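You operate a simulated robot arm through the tools that you are given. There is no shell and no other tool.

You run a simulated robot arm. Do the job below in one go: nothing can be reset, and whatever is moved stays where it is left.

## Task
Tip the cold tea out of the green mug, rinse it, empty it and fill it to the blue band.
Fine: all tips into the sink; fill from the tap, which ends off; the mug goes back; the other mug stays as it is. Set down upright: what you pick out. What is to be rubbed or washed off counts as gone when no trace of it is left.

The check looks at the end state, three seconds after you hand in, the way a careful person would. Anything else that was tipped, shoved, dropped, spilled or broken makes it a failure.

## Robot
A 7-joint arm with a two-finger parallel gripper, fixed in place. Base frame: the origin is at the foot of the arm, x ahead of it, y to its left, z up; the work surface is at about z = 880. Lengths are in mm, angles in degrees, forces in N, time in s.
Its first joint turns from -149.0 to 149.0 degrees. Payload 3.5 kg.
Tool frame: the origin (TCP) lies between the finger pads and is the grasp point; the fingertips stand 23 mm ahead of it; z points along the fingers, y is the line along which they close. Largest opening 94 mm; finger width 38, thickness 10; the body of the gripper, 54 by 96 mm, starts 39 mm behind the TCP.
Orientation is told as [roll, pitch, yaw] about the base's x, y, z axes, in that order, counted from this pose: with the fingers straight down and closing along the base's y, the tool's x points along the base's -x, its y along +y and its z along -z.

## Interface
- The arm moves only by the tool move_arm. Its argument "commands" is a list of rows, each a list of 7 numbers: the shift along the base's x, y, z in mm, then the turn, a rotation vector about the base's x, y, z in degrees, then the gripper command, from -1 (shut) to 1 (fully open), values between in proportion. In form: [[x, y, z, rx, ry, rz, hand], ...]. A call has 1 to 20 rows; each row shifts and turns the commanded pose from where the row before left it. Rows are played at 5 a second. More than 50 mm and 8.6 degrees between two rows, or a gripper value outside its range, and nothing of the call is played. Where a pose cannot be reached the arm comes as near as it can. A force on the tool above 40 N (or 10 N above the force at the start of the call, whichever is more), or a blocked arm, ends the call early, and 0.2 s more pass. The fingers move at their own pace (about 153 mm/s each) and stop on an object; they squeeze with about 24 N. The grip force told is the motor's: it shows also when the fingers shut on nothing. Time passes only in rows, and 0.2 s behind the last, so rows that do not move let the fingers close. The reply holds the time, the measured pose of the TCP, the force on the tool along the base axes, the opening and the grip force, in the units named above and with some noise, with the torque about the TCP (base axes, N m) and any sound that the robot's microphone picked up, and new pictures: "views" is both (left out), scene, wrist or none.
- Cameras (640 x 400 px; columns grow to the right, rows downward): "scene" is fixed at [400.6, -497.5, 1450.6]; the picture's right is [-0.71, -0.70, 0.00], its down [-0.59, 0.60, -0.55] and it looks along [0.38, -0.39, -0.84] (base axes); focal length 214 px, centre (320, 200). "wrist" rides on the gripper at [86, 16, -74] in the tool frame; the picture's right is [-0.18, 0.98, 0.00], its down [-0.58, -0.11, -0.81] and it looks along [-0.79, -0.15, 0.59] (tool axes); focal length 243 px, centre (320, 200). There is no depth. A picture from a camera that has moved, and an enlarged one, comes with that camera's place and axes in the base frame and with its lens.
- enlarge(camera, box): a new picture of the part [left, top, right, bottom] of that camera's present view, enlarged. The clock stands still meanwhile.
- close_job(): hands the job in; it is judged then, once.

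Places have to be worked out from the pictures, the camera data and where the tool is seen. Open the gripper and draw the arm clear of the work before you hand the job in, unless the task says otherwise.

The tools are called after "Call:" as a command line: name --pt "numbers of a row" for each row, then --argument value for the rest, lists and objects as JSON in quotes. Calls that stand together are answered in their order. move_arm: Moves the arm, as the interface text tells. Its arguments: {"type":"object","properties":{"commands":{"type":"array","items":{"type":"array","items":{"type":"number"}}},"views":{"type":"string","enum":["both","scene","wrist","none"]}},"required":["commands"]} The other tools are called the same way: enlarge (camera, box) takes an enlarged picture of a part of a camera's view; close_job () hands the job in.

At the start:

```text
time_s: 0.0
ee_pos: [865.6, -673.1, 1133.1]
tool_rot: [0.1, 0.0, 0.0]
ft_force: [0.0, 0.3, -0.2]
moment: [0.0, 0.06, 0.0]
finger_gap: 93.9
gripper_force: 0.0
```

scene: 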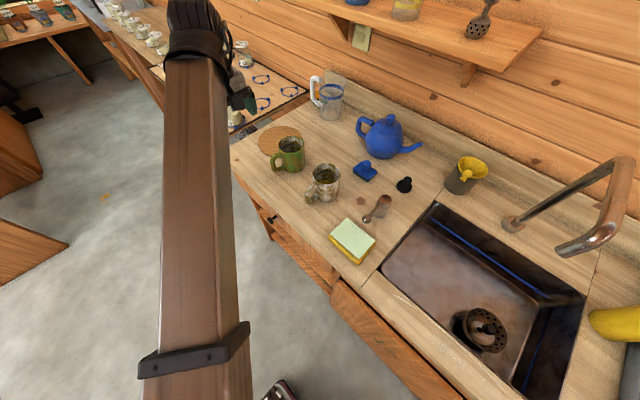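
wrist: 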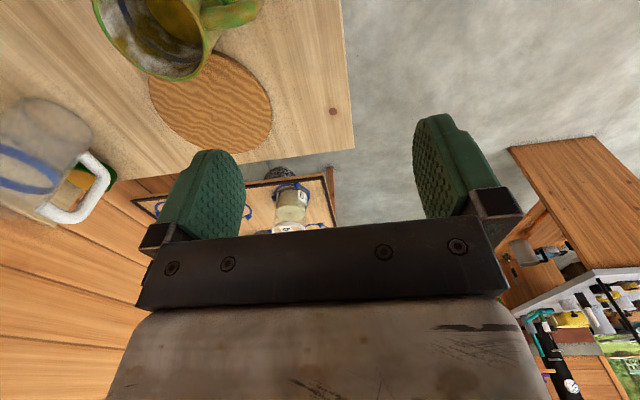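

I'll look closely at the scene before moving: the mugs, the sink and the tap.

Call:
enlarge --camera "scene" --box '[230, 100, 390, 200]'

Call:
enlarge --camera "scene" --box '[400, 130, 640, 280]'

Call:
enlarge --camera "scene" --box '[320, 250, 640, 400]'

Call:
enlarge --camera "scene" --box '[280, 50, 440, 150]'

Call:
enlarge --camera "wrist" --box '[0, 0, 360, 225]'

```text
4.00 times, centred on (310, 150) of scene
camera zoom: at [400.6, -497.5, 1450.6], right [-0.71, -0.7, 0.0], down [-0.59, 0.6, -0.55], along [0.38, -0.39, -0.84], focal length 858 px, centre (360, 400)
```

zoom: 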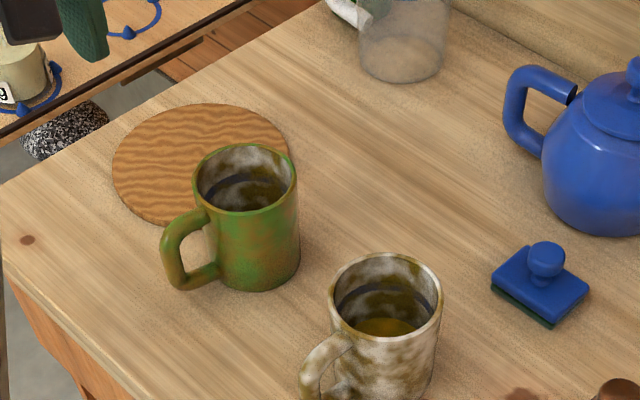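

```text
2.67 times, centred on (520, 205) of scene
camera zoom: at [400.6, -497.5, 1450.6], right [-0.71, -0.7, 0.0], down [-0.59, 0.6, -0.55], along [0.38, -0.39, -0.84], focal length 572 px, centre (-213, 187)
```

zoom: 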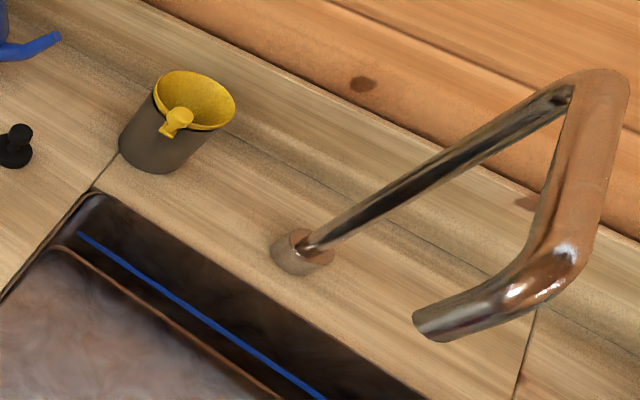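

```text
2.00 times, centred on (480, 325) of scene
camera zoom: at [400.6, -497.5, 1450.6], right [-0.71, -0.7, 0.0], down [-0.59, 0.6, -0.55], along [0.38, -0.39, -0.84], focal length 429 px, centre (0, -50)
```

zoom: 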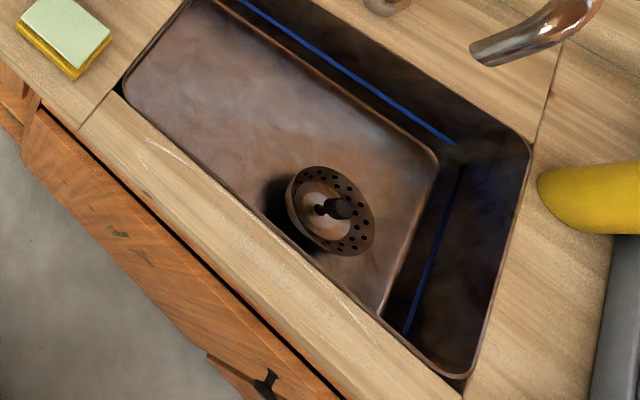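

```text
4.00 times, centred on (360, 100) of scene
camera zoom: at [400.6, -497.5, 1450.6], right [-0.71, -0.7, 0.0], down [-0.59, 0.6, -0.55], along [0.38, -0.39, -0.84], focal length 858 px, centre (160, 600)
```

zoom: 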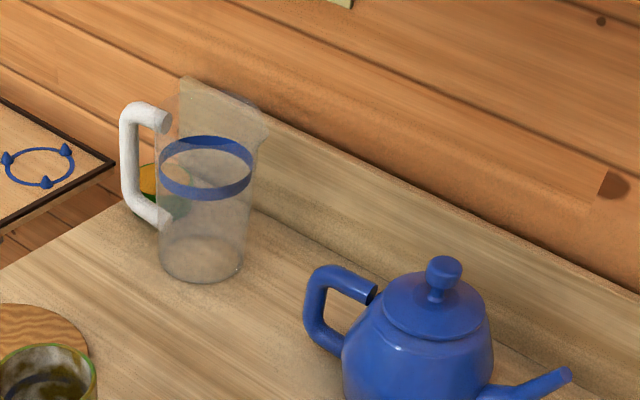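

```text
1.78 times, centred on (180, 112) of wrist
camera zoom: at [779.5, -656.8, 1207.4], right [0.18, 0.98, 0.0], down [0.58, -0.11, 0.81], along [0.79, -0.15, -0.59], focal length 431 px, centre (569, 356)
```

zoom: 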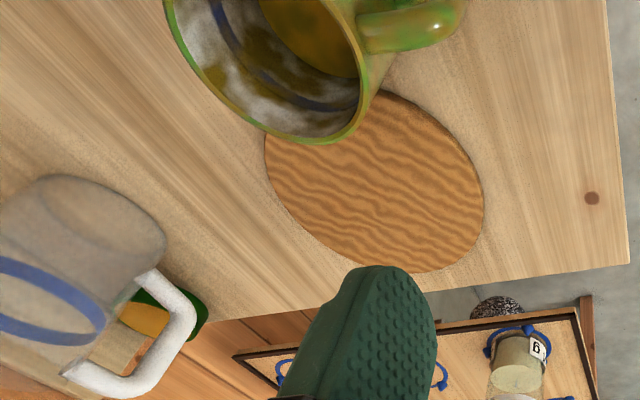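

The green mug looks to be near (840, -815) with its handle towards +y. The sink spans roughly x 0–390, y -1010 to -720, and the tap spout is near x≈200. I can't see a tap control yet, so I'll swing the wrist camera round to look at the tap.

Call:
move_arm --pt "-43 6 6 0 0 -7.5 1" --pt "-43 6 6 0 0 -7.5 1" --pt "-43 6 6 0 0 -7.5 1" --pt "-43 6 6 0 0 -7.5 1" --pt "-43 6 6 0 0 -7.5 1" --pt "-43 6 6 0 0 -7.5 1" --pt "-43 6 6 0 0 -7.5 1" --pt "-43 6 6 0 0 -7.5 1" --pt "-43 6 6 0 0 -7.5 1" --pt "-43 6 6 0 0 -7.5 1" --pt "-43 6 6 0 0 -7.5 1" --pt "-43 6 6 0 0 -7.5 1" --views "both"

```text
time_s: 0.7
ee_pos: [771.3, -661.0, 1145.8]
tool_rot: [-0.1, -0.5, -16.1]
ft_force: [1.3, 0.3, -1.4]
moment: [-0.15, -0.08, -0.08]
finger_gap: 93.8
gripper_force: 0.0
stopped in row 3: the force on the tool passed its limit at 57 N (the readings are from after the stop); the commanded pose is now the measured one
camera wrist: at [692.2, -622.0, 1218.8], right [0.45, 0.89, 0.0], down [0.52, -0.26, 0.81], along [0.72, -0.37, -0.58], focal length 243 px, centre (320, 200)
```

scene: 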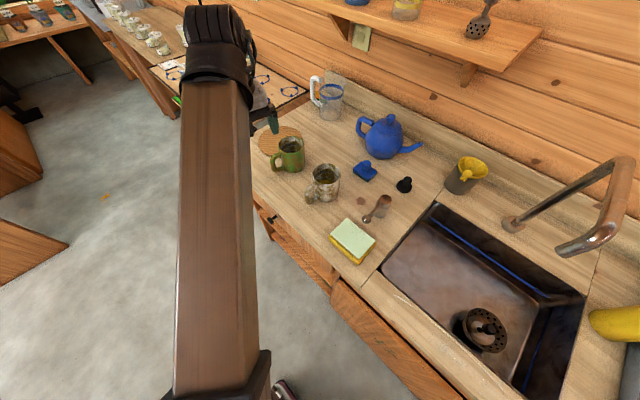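
wrist: 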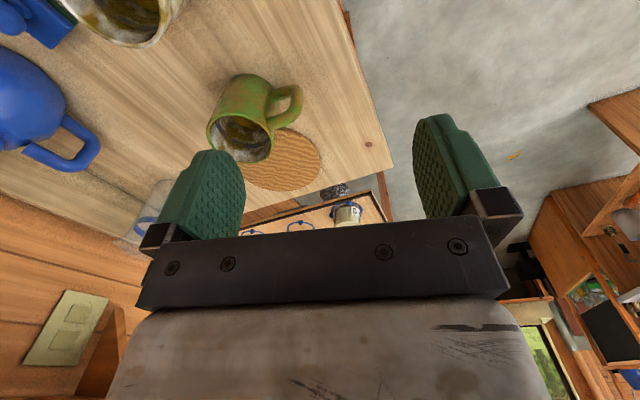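

The stop looks like inertia from moving too fast, since nothing is near the hand. I'll continue the same way with gentler, ramped steps.

Call:
move_arm --pt "-8 1 2 0 0 -2 1" --pt "-16 2 4 0 0 -3 1" --pt "-24 3 4 0 0 -4 1" --pt "-26 3 4 0 0 -4.5 1" --pt "-26 3 4 0 0 -4.5 1" --pt "-26 3 4 0 0 -4.5 1" --pt "-26 3 4 0 0 -4.5 1" --pt "-26 3 4 0 0 -4.5 1" --pt "-26 3 4 0 0 -4.5 1" --pt "-26 3 4 0 0 -4.5 1" --pt "-26 3 4 0 0 -4.5 1" --pt "-26 3 4 0 0 -4.5 1" --pt "-26 3 4 0 0 -4.5 1" --pt "-26 3 4 0 0 -4.5 1" --pt "-26 3 4 0 0 -4.5 1" --pt "-26 3 4 0 0 -4.5 1" --pt "-24 3 4 0 0 -4 1" --pt "-16 2 2 0 0 -3 1" --pt "-8 1 2 0 0 -2 1" --views "both"

```text
time_s: 1.2
ee_pos: [760.2, -660.2, 1148.1]
tool_rot: [-0.3, -0.8, -18.6]
ft_force: [2.1, 0.2, -3.2]
moment: [-0.24, 0.0, -0.17]
finger_gap: 94.2
gripper_force: 0.0
stopped in row 2: the force on the tool passed its limit at 48 N (the readings are from after the stop); the commanded pose is now the measured one
camera wrist: at [681.7, -617.2, 1221.9], right [0.49, 0.87, 0.0], down [0.51, -0.28, 0.82], along [0.71, -0.4, -0.58], focal length 243 px, centre (320, 200)
```

scene: 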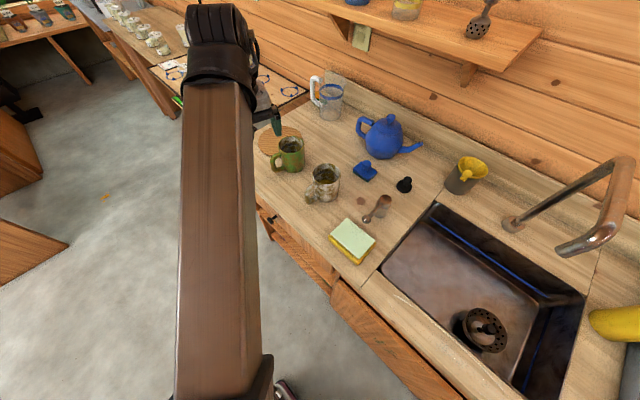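
wrist: 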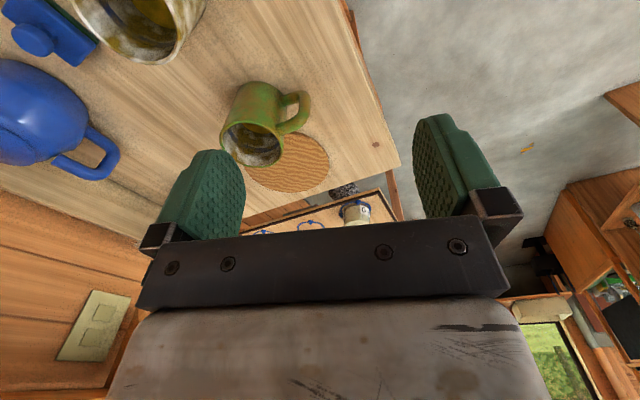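

Still no contact visible. The arm may be jerking because it is nearly stretched out, so I'll draw it inward gently without turning and watch the force.

Call:
move_arm --pt "-4 3 0 0 0 0 1" --pt "-6 5 0 0 0 0 1" --pt "-8 7 0 0 0 0 1" --pt "-8 7 0 0 0 0 1" --views "none"

```text
time_s: 2.1
ee_pos: [739.8, -644.6, 1150.0]
tool_rot: [-0.6, -1.3, -18.5]
ft_force: [5.6, -2.2, -12.8]
moment: [-0.43, -0.53, -0.08]
finger_gap: 94.1
gripper_force: 0.0
stopped in row 4: the force on the tool passed its limit at 44 N (the readings are from after the stop); the commanded pose is now the measured one
```

The z force built up to about -13 N, so I'll hold still to read the static force and look closely around the hand.

Call:
move_arm --pt "0 0 0 0 0 0 1" --pt "0 0 0 0 0 0 1" --pt "0 0 0 0 0 0 1" --views "both"

Call:
enlarge --camera "scene" --box '[140, 0, 340, 125]'

```text
time_s: 2.9
ee_pos: [739.6, -644.0, 1148.3]
tool_rot: [-0.7, -1.2, -18.5]
ft_force: [6.8, -6.3, -21.9]
moment: [-0.72, -1.21, 0.07]
finger_gap: 94.0
gripper_force: 0.0
camera wrist: at [660.7, -600.0, 1221.4], right [0.49, 0.87, -0.01], down [0.5, -0.28, 0.82], along [0.71, -0.4, -0.57], focal length 243 px, centre (320, 200)
```

scene: 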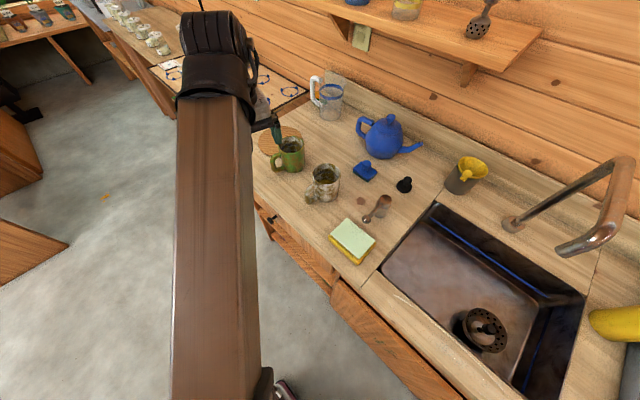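
wrist: 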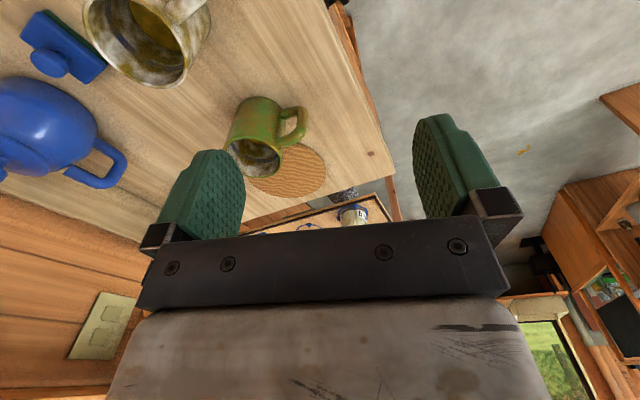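

```text
3.20 times, centred on (240, 62) of scene
camera zoom: at [400.6, -497.5, 1450.6], right [-0.71, -0.7, 0.0], down [-0.59, 0.6, -0.55], along [0.38, -0.39, -0.84], focal length 686 px, centre (576, 640)
```

zoom: 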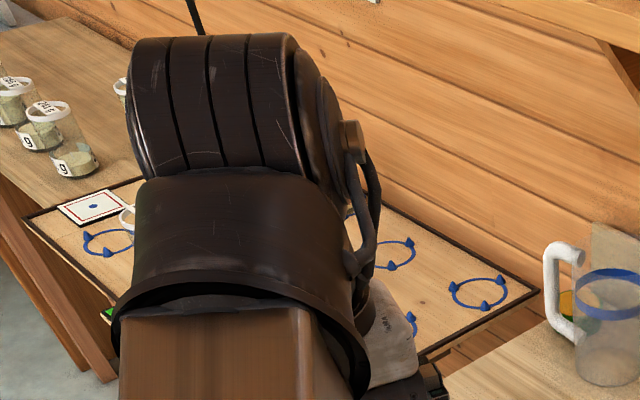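

The force and moment readings point to contact at the wrist camera, which is pressing into the arm's own forearm (it slopes up to the wrist, and the hand is folded under it). I'll tip the fingers outward to open the wrist and watch the force drop.

Call:
move_arm --pt "2 -2 0 -1.5 -1.7 0 1" --pt "0 0 0 -2 -2.2 0 1" --pt "0 0 0 -2.6 -3 0 1" --pt "0 0 0 -2.6 -3 0 1" --pt "0 0 0 -2.6 -3 0 1" --pt "0 0 0 -2.6 -3 0 1" --pt "0 0 0 -2.6 -3 0 1" --pt "0 0 0 -2 -2.2 0 1" --views "both"

```text
time_s: 4.7
ee_pos: [741.0, -646.5, 1148.6]
tool_rot: [-12.3, -27.0, -15.6]
ft_force: [0.1, -0.5, -0.1]
moment: [-0.02, -0.01, 0.02]
finger_gap: 94.1
gripper_force: 0.1
camera wrist: at [644.4, -586.1, 1171.7], right [0.51, 0.86, -0.1], down [0.16, 0.02, 0.99], along [0.85, -0.52, -0.13], focal length 243 px, centre (320, 200)
```

scene: 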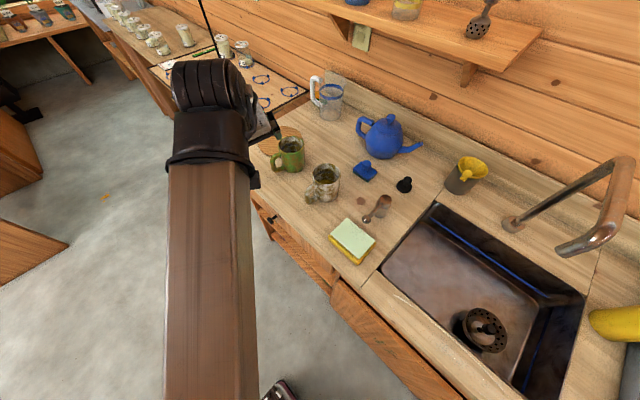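
wrist: 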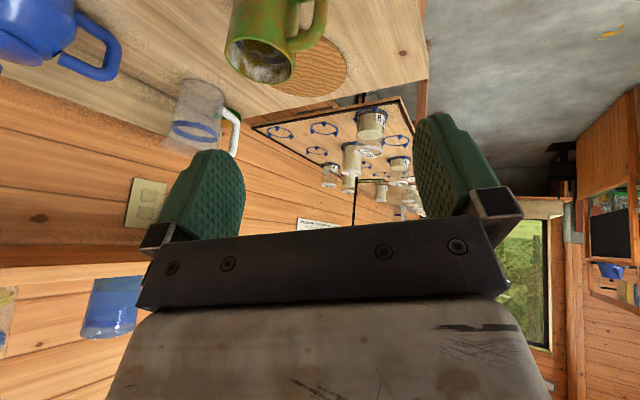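

Free again with no force. Keeping this outward tilt, I'll swing the hand gently towards the sink to look at the tap.

Call:
move_arm --pt "-6 -1 1 0 0 -0.4 1" --pt "-12 -2 1 0 0 -0.8 1" --pt "-18 -3 2 0 0 -1.2 1" --pt "-24 -4 2 0 0 -1.6 1" --pt "-24 -4 2 0 0 -1.6 1" --pt "-24 -4 2 0 0 -1.6 1" --pt "-24 -4 2 0 0 -1.6 1" --pt "-24 -4 2 0 0 -1.6 1" --pt "-24 -4 2 0 0 -1.6 1" --pt "-24 -4 2 0 0 -1.6 1" --pt "-24 -4 2 0 0 -1.6 1" --pt "-24 -4 2 0 0 -1.6 1" --pt "-24 -4 2 0 0 -1.6 1" --pt "-24 -4 2 0 0 -1.6 1" --pt "-24 -3 2 0 0 -1.6 1" --pt "-24 -3 2 0 0 -1.6 1" --pt "-24 -3 2 0 0 -1.6 1" --pt "-18 -2 2 0 0 -1.6 1" --pt "-12 -1 2 0 0 -1.2 1" --pt "-6 0 1 0 0 -0.6 1" --views "both"

```text
time_s: 8.9
ee_pos: [333.0, -708.1, 1185.6]
tool_rot: [-12.3, -27.0, -43.9]
ft_force: [0.0, 0.3, 0.1]
moment: [-0.01, 0.0, 0.01]
finger_gap: 94.5
gripper_force: 0.0
camera wrist: at [276.3, -610.3, 1208.3], right [0.85, 0.51, -0.1], down [0.15, -0.06, 0.99], along [0.5, -0.86, -0.13], focal length 243 px, centre (320, 200)
```

scene: 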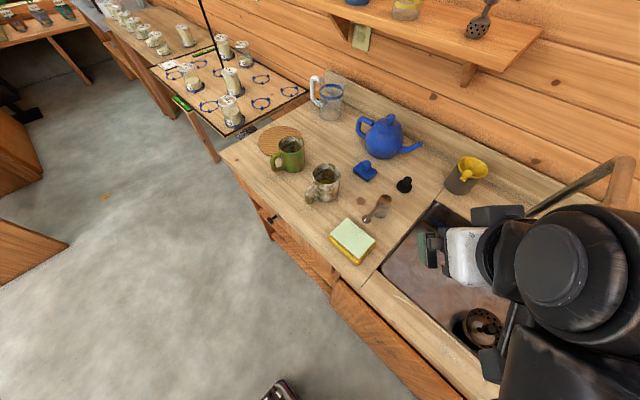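
wrist: 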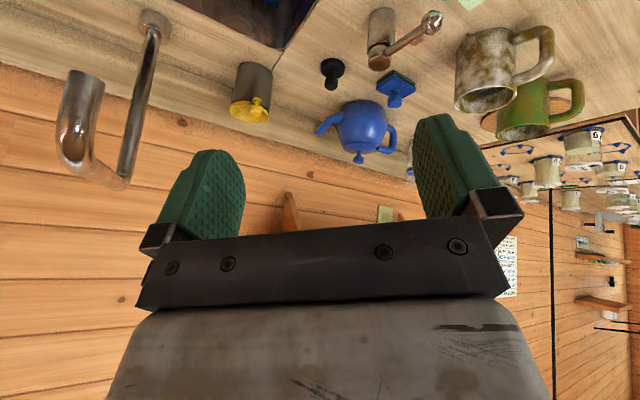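

There is a copper post with a lever on the counter left of the sink, probably the tap control. I'll enlarge it in both views.

Call:
enlarge --camera "wrist" --box '[310, 0, 470, 100]'

Call:
enlarge --camera "scene" --box '[330, 160, 430, 240]'

Call:
enlarge --camera "wrist" --box '[0, 0, 200, 200]'

Call:
enlarge --camera "wrist" --box '[440, 0, 640, 150]'

Call:
enlarge --camera "scene" --box '[330, 0, 410, 60]'

```text
4.00 times, centred on (390, 50) of wrist
camera zoom: at [276.3, -610.3, 1208.3], right [0.85, 0.51, -0.1], down [0.15, -0.06, 0.99], along [0.5, -0.86, -0.13], focal length 970 px, centre (40, 800)
```

zoom: 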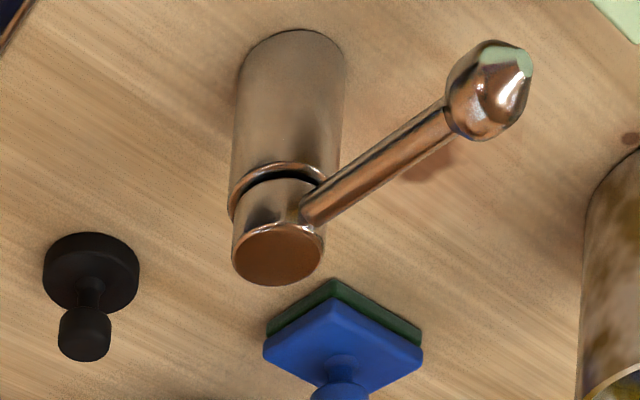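

```text
5.00 times, centred on (380, 200) of scene
camera zoom: at [400.6, -497.5, 1450.6], right [-0.71, -0.7, 0.0], down [-0.59, 0.6, -0.55], along [0.38, -0.39, -0.84], focal length 1072 px, centre (20, 200)
```

zoom: 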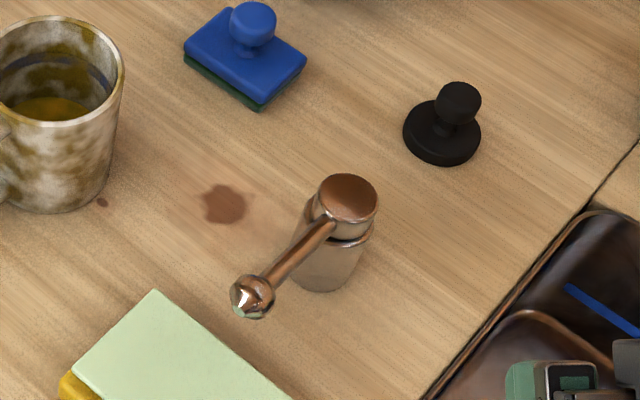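

```text
2.00 times, centred on (100, 100) of wrist
camera zoom: at [276.3, -610.3, 1208.3], right [0.85, 0.51, -0.1], down [0.15, -0.06, 0.99], along [0.5, -0.86, -0.13], focal length 485 px, centre (760, 400)
```

zoom: 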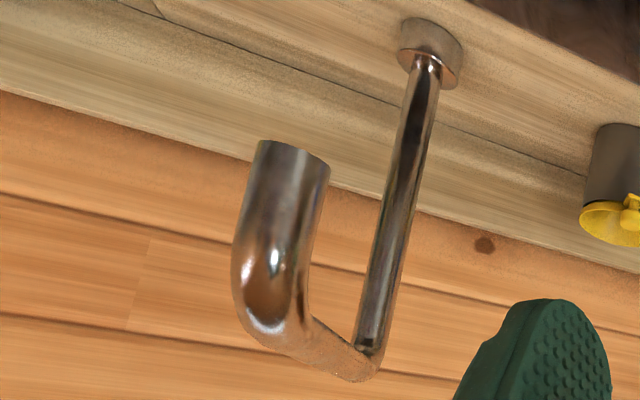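

```text
2.67 times, centred on (540, 75) of wrist
camera zoom: at [276.3, -610.3, 1208.3], right [0.85, 0.51, -0.1], down [0.15, -0.06, 0.99], along [0.5, -0.86, -0.13], focal length 647 px, centre (-267, 533)
```

zoom: 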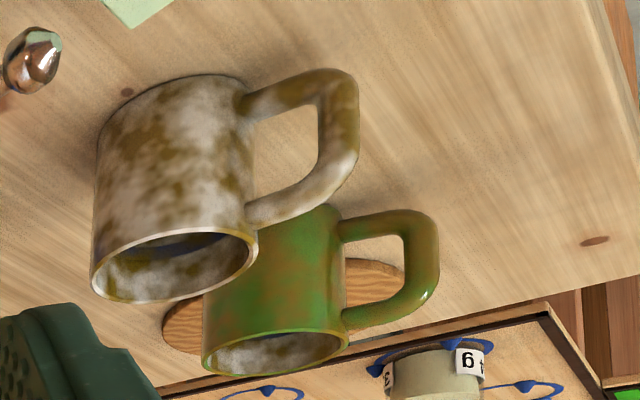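

```text
6.67 times, centred on (370, 30) of scene
camera zoom: at [400.6, -497.5, 1450.6], right [-0.71, -0.7, 0.0], down [-0.59, 0.6, -0.55], along [0.38, -0.39, -0.84], focal length 1430 px, centre (-13, 1333)
```

zoom: 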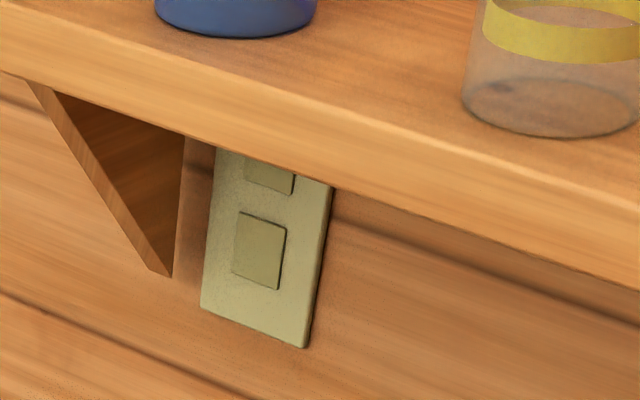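

I've found the tap lever: a post at about (493, -855) with its top at z≈962, and a ball-ended arm reaching +y to (499, -775, 948). The spout tip is at about (201, -862, 1106). For holding the mug by its handle I want the wrist camera on top, so I'll try turning the hand about its own axis here in free space.

Call:
move_arm --pt "0 0 0 -0.5 1.4 2.6 1" --pt "0 0 0 -0.9 2.3 4.35 1" --pt "0 0 0 -1.2 3.2 6.1 1" --pt "0 0 0 -1.2 3.2 6.1 1" --pt "0 0 0 -1.2 3.2 6.1 1" --pt "0 0 0 -1.2 3.2 6.1 1" --pt "0 0 0 -1.2 3.2 6.1 1" --pt "0 0 0 -1.2 3.2 6.1 1" --pt "0 0 0 -1.2 3.2 6.1 1" --pt "0 0 0 -1.2 3.2 6.1 1" --pt "0 0 0 -1.2 3.2 6.1 1" --pt "0 0 0 -1.2 3.2 6.1 1" --pt "0 0 0 -1.2 3.2 6.1 1" --pt "0 0 0 -1.2 3.2 6.1 1" --pt "0 0 0 -0.9 2.3 4.35 1" --pt "0 0 0 -0.5 1.4 2.6 1" --views "both"

```text
time_s: 12.3
ee_pos: [333.8, -706.9, 1185.7]
tool_rot: [-25.4, 15.3, 49.8]
ft_force: [-0.3, -0.5, 0.3]
moment: [0.01, 0.01, 0.02]
finger_gap: 94.2
gripper_force: 0.0
camera wrist: at [253.6, -729.5, 1266.6], right [-0.64, 0.62, -0.45], down [0.31, 0.74, 0.59], along [0.71, 0.24, -0.66], focal length 243 px, centre (320, 200)
```

scene: 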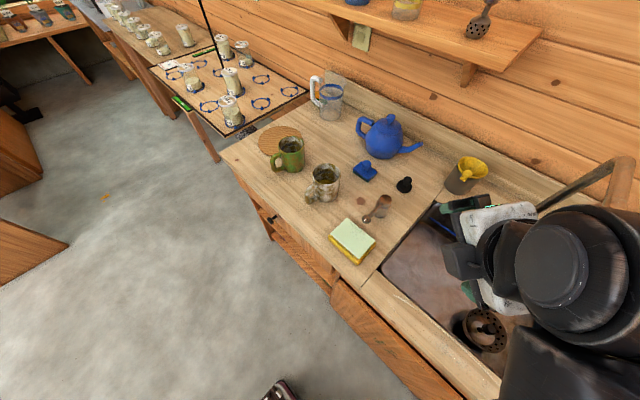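
wrist: 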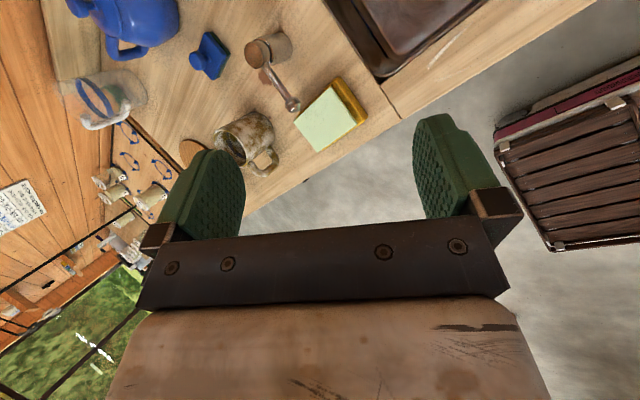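

The turn tracks well so far. I'll continue about 75° further to bring the camera round to the outer side.

Call:
move_arm --pt "0 0 0 -0.5 1.4 2.6 1" --pt "0 0 0 -0.9 2.3 4.35 1" --pt "0 0 0 -1.2 3.2 6.1 1" --pt "0 0 0 -1.2 3.2 6.1 1" --pt "0 0 0 -1.2 3.2 6.1 1" --pt "0 0 0 -1.2 3.2 6.1 1" --pt "0 0 0 -1.2 3.2 6.1 1" --pt "0 0 0 -1.2 3.2 6.1 1" --pt "0 0 0 -1.2 3.2 6.1 1" --pt "0 0 0 -1.2 3.2 6.1 1" --pt "0 0 0 -0.9 2.3 4.35 1" --pt "0 0 0 -0.5 1.4 2.6 1" --views "both"

```text
time_s: 14.9
ee_pos: [347.5, -700.7, 1185.2]
tool_rot: [1.3, 29.2, 112.6]
ft_force: [0.2, -0.6, -0.2]
moment: [0.02, 0.02, 0.01]
finger_gap: 94.0
gripper_force: 0.2
out of reach, approached as far as the arm can: row 10, 11, 12
camera wrist: at [347.3, -741.8, 1292.3], right [-0.97, -0.22, -0.07], down [-0.23, 0.88, 0.42], along [-0.03, 0.42, -0.91], focal length 243 px, centre (320, 200)
```

scene: 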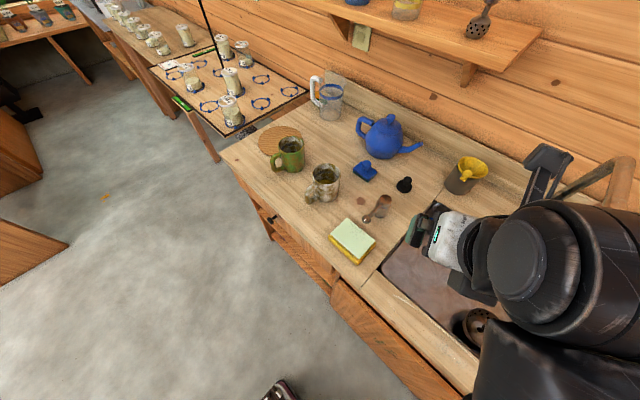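
wrist: 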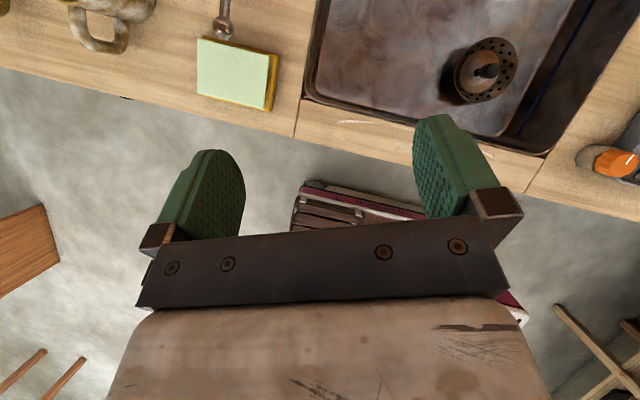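

The hand can flip almost fully, reaching its joint limit at the end with the camera facing outward. Next I'll carry it over towards the green mug at a safe height to test reach and look at the mug up close.

Call:
move_arm --pt "4 0 0 0 0 0 1" --pt "10 -1 0 0 0 0.3 1" --pt "18 -2 -1 0 0 0.5 1" --pt "24 -3 -2 0 0 0.6 1" --pt "26 -3 -2 0 0 0.6 1" --pt "26 -3 -2 0 0 0.6 1" --pt "26 -3 -2 0 0 0.6 1" --pt "26 -3 -2 0 0 0.6 1" --pt "26 -3 -2 0 0 0.6 1" --pt "26 -3 -2 0 0 0.6 1" --pt "26 -3 -2 0 0 0.6 1" --pt "26 -3 -2 0 0 0.6 1" --pt "26 -3 -2 0 0 0.6 1" --pt "26 -3 -2 0 0 0.6 1" --pt "26 -3 -2 0 0 0.6 1" --pt "26 -3 -2 0 0 0.6 1" --pt "26 -2 -1 0 0 0.6 1" --pt "18 -2 -1 0 0 0.5 1" --pt "10 0 0 0 0 0.3 1" --pt "4 0 0 0 0 0 1" --views "both"

```text
time_s: 19.1
ee_pos: [772.7, -746.9, 1154.9]
tool_rot: [1.2, 29.4, 122.6]
ft_force: [0.3, 0.0, 0.0]
moment: [-0.02, -0.02, 0.0]
finger_gap: 94.2
gripper_force: 0.1
camera wrist: at [780.1, -788.0, 1262.9], right [-0.92, -0.39, -0.07], down [-0.38, 0.83, 0.42], along [-0.1, 0.41, -0.91], focal length 243 px, centre (320, 200)
```

scene: 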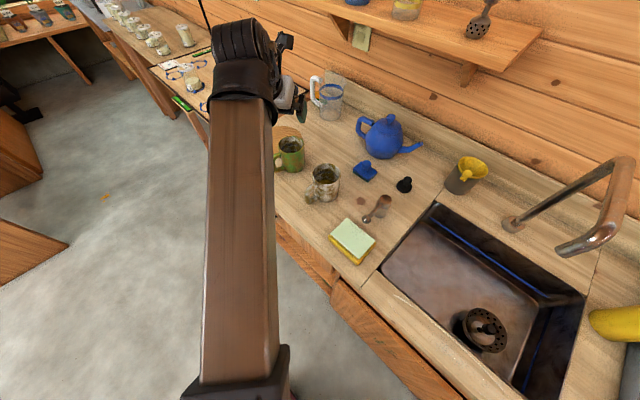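
wrist: 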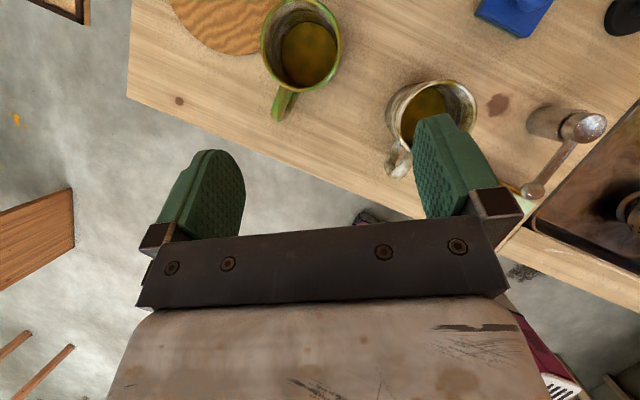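

From above I see the green mug with tea inside and its handle towards the front of the counter. I'll enlarge to pin down its centre and handle direction.

Call:
enlarge --camera "wrist" --box '[230, 0, 390, 130]'

Call:
enlarge --camera "scene" --box '[250, 110, 350, 210]'

```text
3.08 times, centred on (310, 65) of wrist
camera zoom: at [780.1, -788.0, 1262.9], right [-0.92, -0.39, -0.07], down [-0.38, 0.83, 0.42], along [-0.1, 0.41, -0.91], focal length 746 px, centre (351, 615)
```

zoom: 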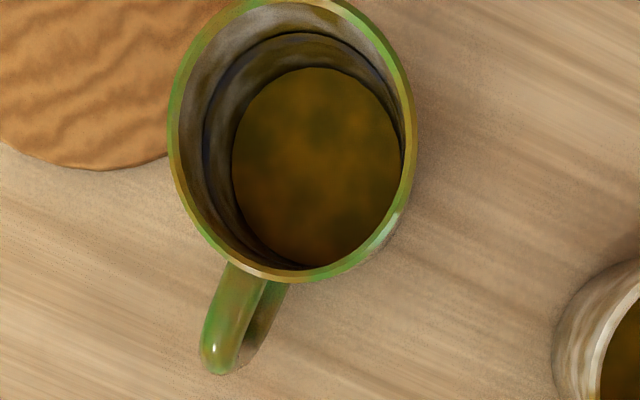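

```text
4.00 times, centred on (300, 160) of scene
camera zoom: at [400.6, -497.5, 1450.6], right [-0.71, -0.7, 0.0], down [-0.59, 0.6, -0.55], along [0.38, -0.39, -0.84], focal length 858 px, centre (400, 360)
```

zoom: 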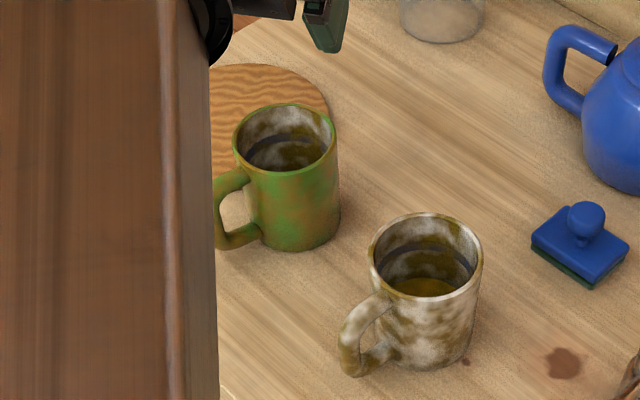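

The green mug's axis is at about (834, -810), with the rim at z≈970 and radius about 41. The handle points almost straight +y, with its bar near (841, -739). I'll back off towards the front and try a level tool heading -y with the camera on top, to see if a handle grip is possible.

Call:
move_arm --pt "1 5 -1 0 0 -1.5 1" --pt "2 9 -2 0 0 -3 1" --pt "3 13 -5 0 0 -4 1" --pt "3 13 -6 0 0 -4.5 1" --pt "3 13 -6 0 0 -4.5 1" --pt "3 13 -6 0 0 -4.5 1" --pt "3 13 -6 0 0 -4.5 1" --pt "3 13 -5 0 0 -4 1" --pt "2 9 -2 -2 0.2 -3 1" --pt "1 5 -1 -3 0.3 -1.5 1" --pt "0 0 0 -5 0.5 0 1" --pt "0 0 0 -5 0.5 0 1" --pt "0 0 0 -6 0.5 0 1" --pt "0 0 0 -6 0.5 0 1" --pt "0 0 0 -6 0.5 0 1" --pt "0 0 0 -6 0.5 0 1" --pt "0 0 0 -6 0.5 0 1" --pt "0 0 0 -5 0.5 0 1" --pt "0 0 0 -3 0.3 0 1" --pt "0 0 0 -2 0.2 0 1" --views "both"

```text
time_s: 23.3
ee_pos: [796.7, -640.3, 1114.6]
tool_rot: [24.7, 84.1, 109.8]
ft_force: [0.3, 0.0, 1.1]
moment: [0.0, -0.03, -0.03]
finger_gap: 94.1
gripper_force: 0.1
camera wrist: at [789.5, -573.7, 1209.1], right [-0.98, 0.1, -0.14], down [0.16, 0.85, -0.51], along [0.07, -0.52, -0.85], focal length 243 px, centre (320, 200)
```

scene: 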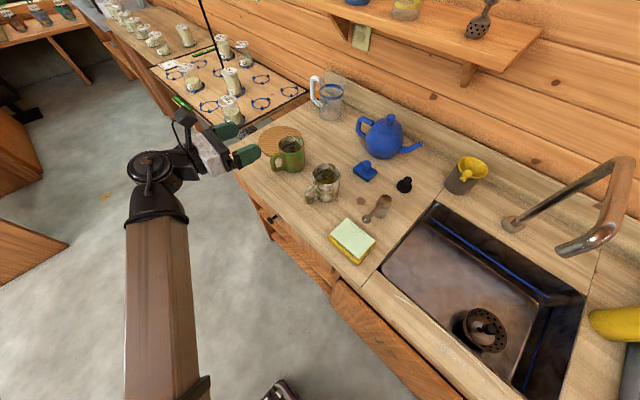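
wrist: 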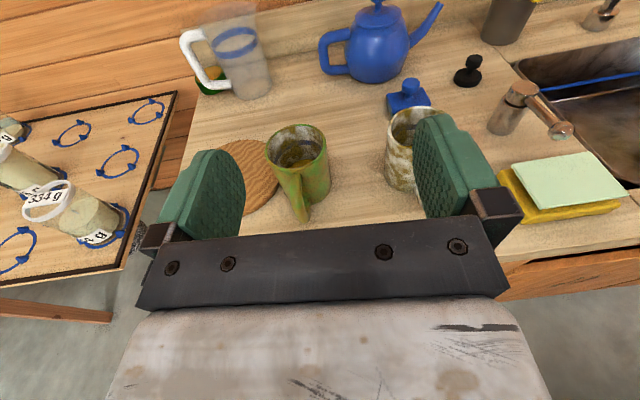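

The level pose heading -y works with the camera on top, and the view of the handle is good. I'll enlarge the mug to measure the handle.

Call:
enlarge --camera "wrist" --box '[240, 110, 360, 230]'

Call:
enlarge --camera "scene" --box '[220, 110, 340, 210]'

```text
3.33 times, centred on (300, 170) of wrist
camera zoom: at [789.5, -573.7, 1209.1], right [-0.98, 0.1, -0.14], down [0.16, 0.85, -0.51], along [0.07, -0.52, -0.85], focal length 809 px, centre (387, 300)
```

zoom: 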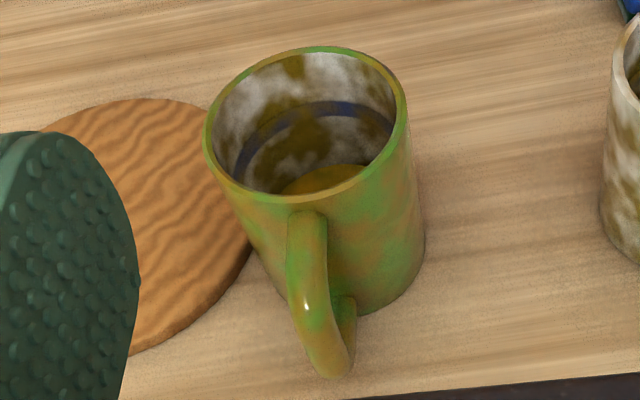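

```text
4.00 times, centred on (280, 160) of scene
camera zoom: at [400.6, -497.5, 1450.6], right [-0.71, -0.7, 0.0], down [-0.59, 0.6, -0.55], along [0.38, -0.39, -0.84], focal length 858 px, centre (480, 360)
```

zoom: 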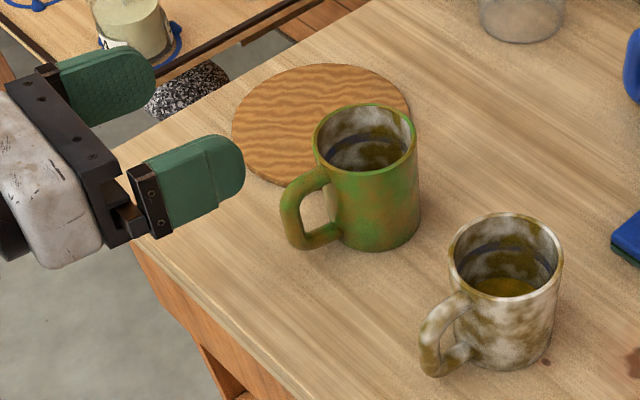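

The handle bar is at about x≈844, y≈-736, spanning z≈895–955, and the pose is close to level. I'll lower to a pre-grasp point in front of the handle at about (851, -655, 928), trimming the small roll.

Call:
move_arm --pt "2 0 -5 0 -0.2 0 1" --pt "4 0 -12 0 -0.3 0 1" --pt "6 -1 -20 0 -0.3 0 1" --pt "6 -2 -22 0 -0.3 0 1" --pt "6 -2 -22 0 -0.3 0 1" --pt "6 -2 -22 0 -0.3 0 1" --pt "6 -2 -22 0 -0.3 -0.1 1" --pt "6 -2 -22 0 -0.3 -0.1 1" --pt "6 -2 -20 -0.1 -0.2 0 1" --pt "4 -1 -12 -0.1 -0.1 0 1" --pt "2 -1 -7 0 0 0 1" --views "both"

```text
time_s: 25.7
ee_pos: [851.7, -656.6, 930.2]
tool_rot: [-1.8, 84.5, 83.3]
ft_force: [0.0, -0.5, 0.6]
moment: [0.01, -0.01, 0.01]
finger_gap: 94.2
gripper_force: 0.1
camera wrist: at [840.3, -589.3, 1022.7], right [-0.98, 0.1, -0.19], down [0.19, 0.84, -0.5], along [0.1, -0.52, -0.84], focal length 243 px, centre (320, 200)
```

scene: 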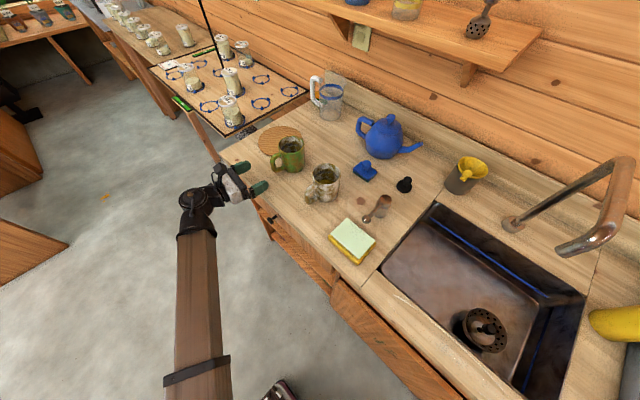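
wrist: 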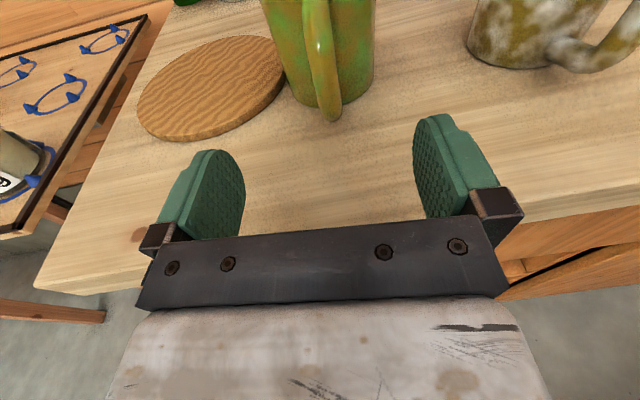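

Roll is now level. I'll enlarge this close view to line the gripper up with the handle.

Call:
enlarge --camera "wrist" --box '[240, 0, 400, 130]'

Call:
enlarge --camera "scene" --box '[200, 120, 320, 220]'

```text
3.08 times, centred on (320, 65) of wrist
camera zoom: at [840.3, -589.3, 1022.7], right [-0.98, 0.1, -0.19], down [0.19, 0.84, -0.5], along [0.1, -0.52, -0.84], focal length 746 px, centre (320, 615)
```

zoom: 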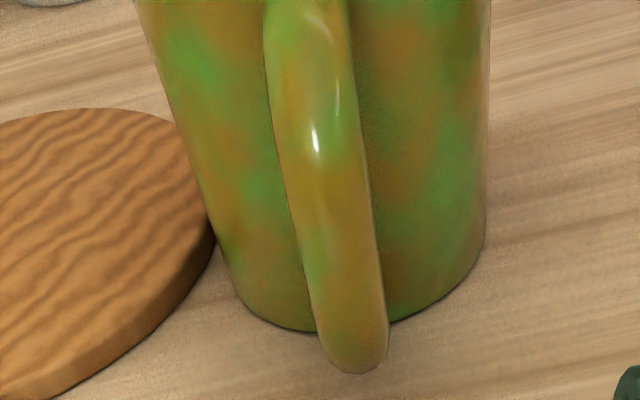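

```text
4.00 times, centred on (260, 170) of scene
camera zoom: at [400.6, -497.5, 1450.6], right [-0.71, -0.7, 0.0], down [-0.59, 0.6, -0.55], along [0.38, -0.39, -0.84], focal length 858 px, centre (560, 320)
```

zoom: 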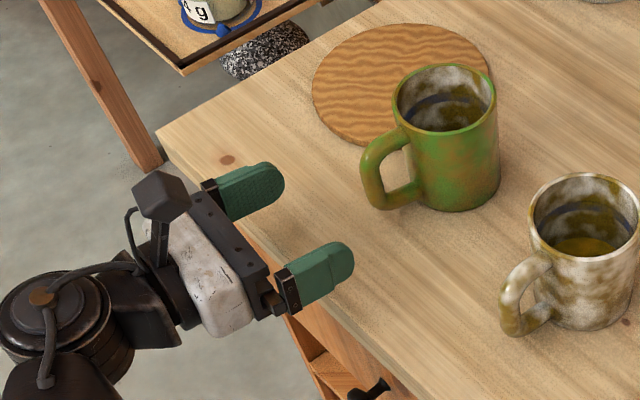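

The handle bar centre is at about (838, -733). I'll slide forward to straddle it at TCP (838, -737, 929) and check before closing.

Call:
move_arm --pt "-2 -5 0 0 0 0 1" --pt "-3 -11 0 0 0 0 1" --pt "-3 -16 0 0 0 0 1" --pt "-2 -16 0 0 0 0 1" --pt "-2 -14 0 0 0 0 0.6" --pt "-1 -11 -1 0 0 0 0.2" --pt "-1 -7 0 0 0 0 -0.2" --pt "0 0 0 0 0 0 -0.2" --views "both"

Call:
enlarge --camera "wrist" --box '[240, 60, 400, 200]'

Call:
enlarge --camera "scene" --box '[220, 110, 340, 210]'

```text
time_s: 27.5
ee_pos: [837.3, -734.6, 927.9]
tool_rot: [-1.4, 84.5, 83.5]
ft_force: [-0.2, -0.6, 0.1]
moment: [-0.01, 0.0, 0.0]
finger_gap: 37.5
gripper_force: 0.1
camera wrist: at [826.5, -668.3, 1021.2], right [-0.98, 0.1, -0.19], down [0.19, 0.84, -0.5], along [0.1, -0.52, -0.84], focal length 243 px, centre (320, 200)
```

scene: 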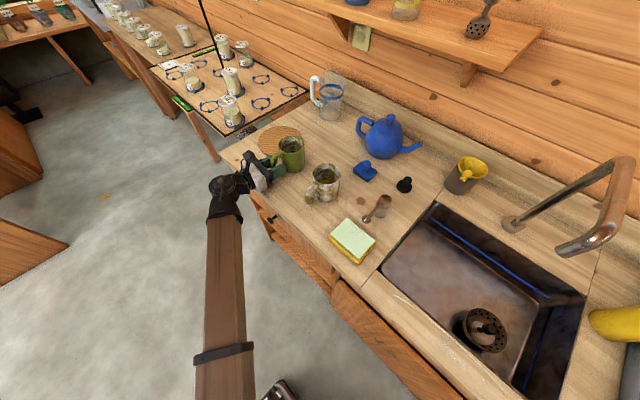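
wrist: 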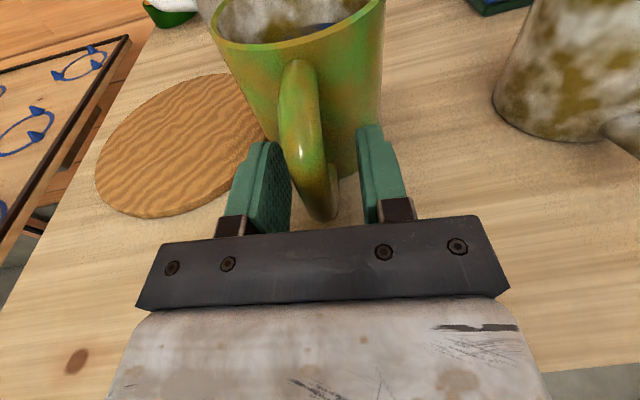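

```text
2.86 times, centred on (320, 130) of wrist
camera zoom: at [826.5, -668.3, 1021.2], right [-0.98, 0.1, -0.19], down [0.19, 0.84, -0.5], along [0.1, -0.52, -0.84], focal length 693 px, centre (320, 400)
```

zoom: 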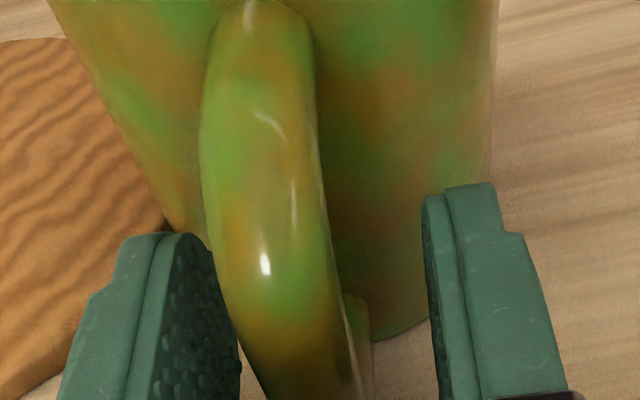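

```text
4.00 times, centred on (280, 160) of scene
camera zoom: at [400.6, -497.5, 1450.6], right [-0.71, -0.7, 0.0], down [-0.59, 0.6, -0.55], along [0.38, -0.39, -0.84], focal length 858 px, centre (480, 360)
```

zoom: 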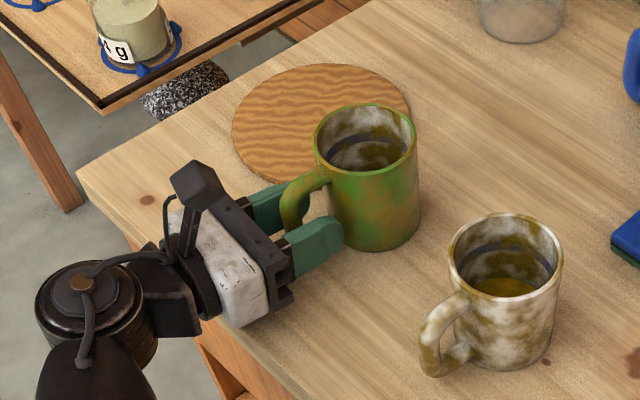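

The fingers straddle the handle, with the bar about 3 mm to +x of centre. I'll nudge over, then close the grip and check it.

Call:
move_arm --pt "2 -2 0 0 0 0 -0.2" --pt "1 -1 0 0 0 0 -0.2" --pt "0 0 0 0 0 0 -0.5" --pt "0 0 0 0 0 0 -0.7" --pt "0 0 0 0 0 0 -1" --pt "0 0 0 0 0 0 -1" --pt "0 0 0 0 0 0 -1" --views "both"

```text
time_s: 29.1
ee_pos: [839.8, -738.6, 928.3]
tool_rot: [-1.3, 84.6, 83.5]
ft_force: [0.2, -0.2, 1.0]
moment: [-0.16, 0.18, 0.02]
finger_gap: 15.3
gripper_force: 24.2
camera wrist: at [828.5, -671.1, 1021.5], right [-0.98, 0.1, -0.19], down [0.19, 0.84, -0.5], along [0.1, -0.53, -0.84], focal length 243 px, centre (320, 200)
```

scene: 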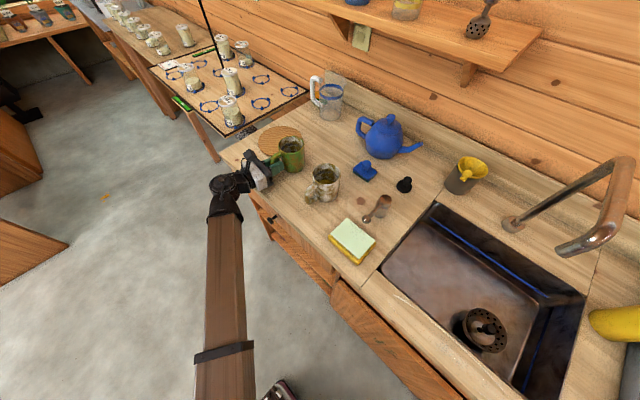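
wrist: 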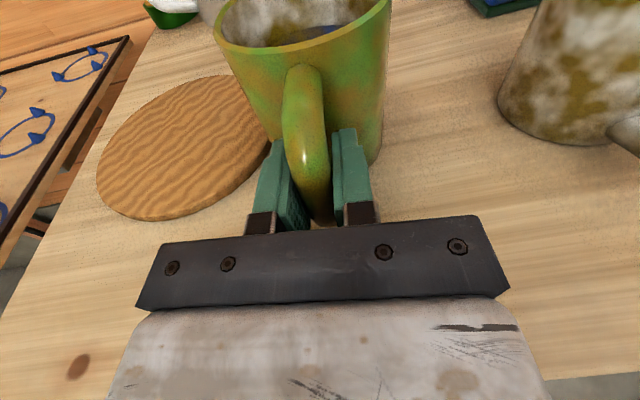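

Handle gripped with a 15.3 mm gap and 24 N; the return pose to remember is TCP (839.8, -738.6, 928.3). I'll lift slowly and check the mug for slipping.

Call:
move_arm --pt "0 0 1 0 0 0 -1" --pt "0 0 2 0 0 0 -1" --pt "0 0 4 0 0 0 -1" --pt "0 0 6 0 0 0 -1" --pt "0 0 8 0 0 0 -1" --pt "0 0 8 0 0 0 -1" --pt "0 0 6 0 0 0 -1" --pt "0 0 4 0 0 0 -1" --pt "0 0 1 0 0 0 -1" --views "both"

Call:
enlarge --camera "scene" --box '[220, 90, 340, 190]'

```text
time_s: 31.1
ee_pos: [839.0, -738.5, 967.7]
tool_rot: [-1.6, 84.4, 83.3]
ft_force: [0.7, 0.3, -3.5]
moment: [0.22, -0.02, 0.03]
finger_gap: 15.6
gripper_force: 24.1
camera wrist: at [828.3, -671.3, 1061.3], right [-0.98, 0.1, -0.19], down [0.19, 0.84, -0.5], along [0.1, -0.52, -0.84], focal length 243 px, centre (320, 200)
```

scene: 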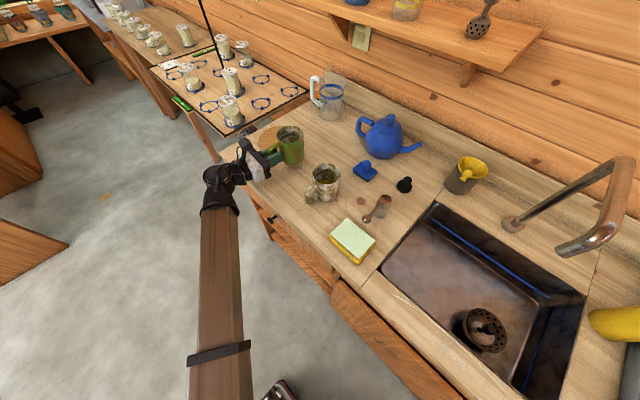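
wrist: 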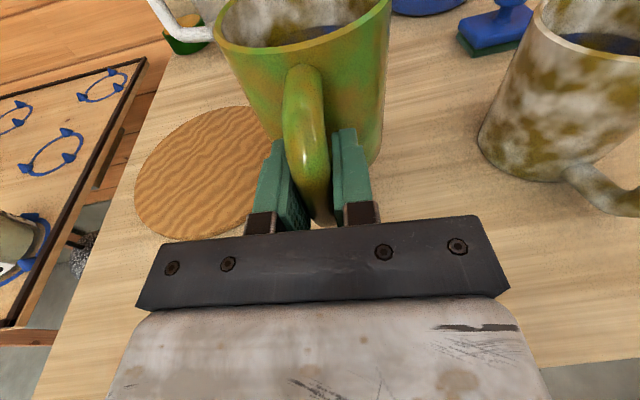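

```text
4.00 times, centred on (280, 140) of scene
camera zoom: at [400.6, -497.5, 1450.6], right [-0.71, -0.7, 0.0], down [-0.59, 0.6, -0.55], along [0.38, -0.39, -0.84], focal length 858 px, centre (480, 440)
```

zoom: 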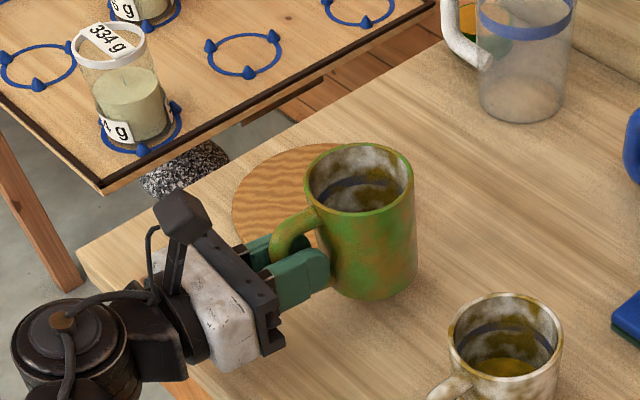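

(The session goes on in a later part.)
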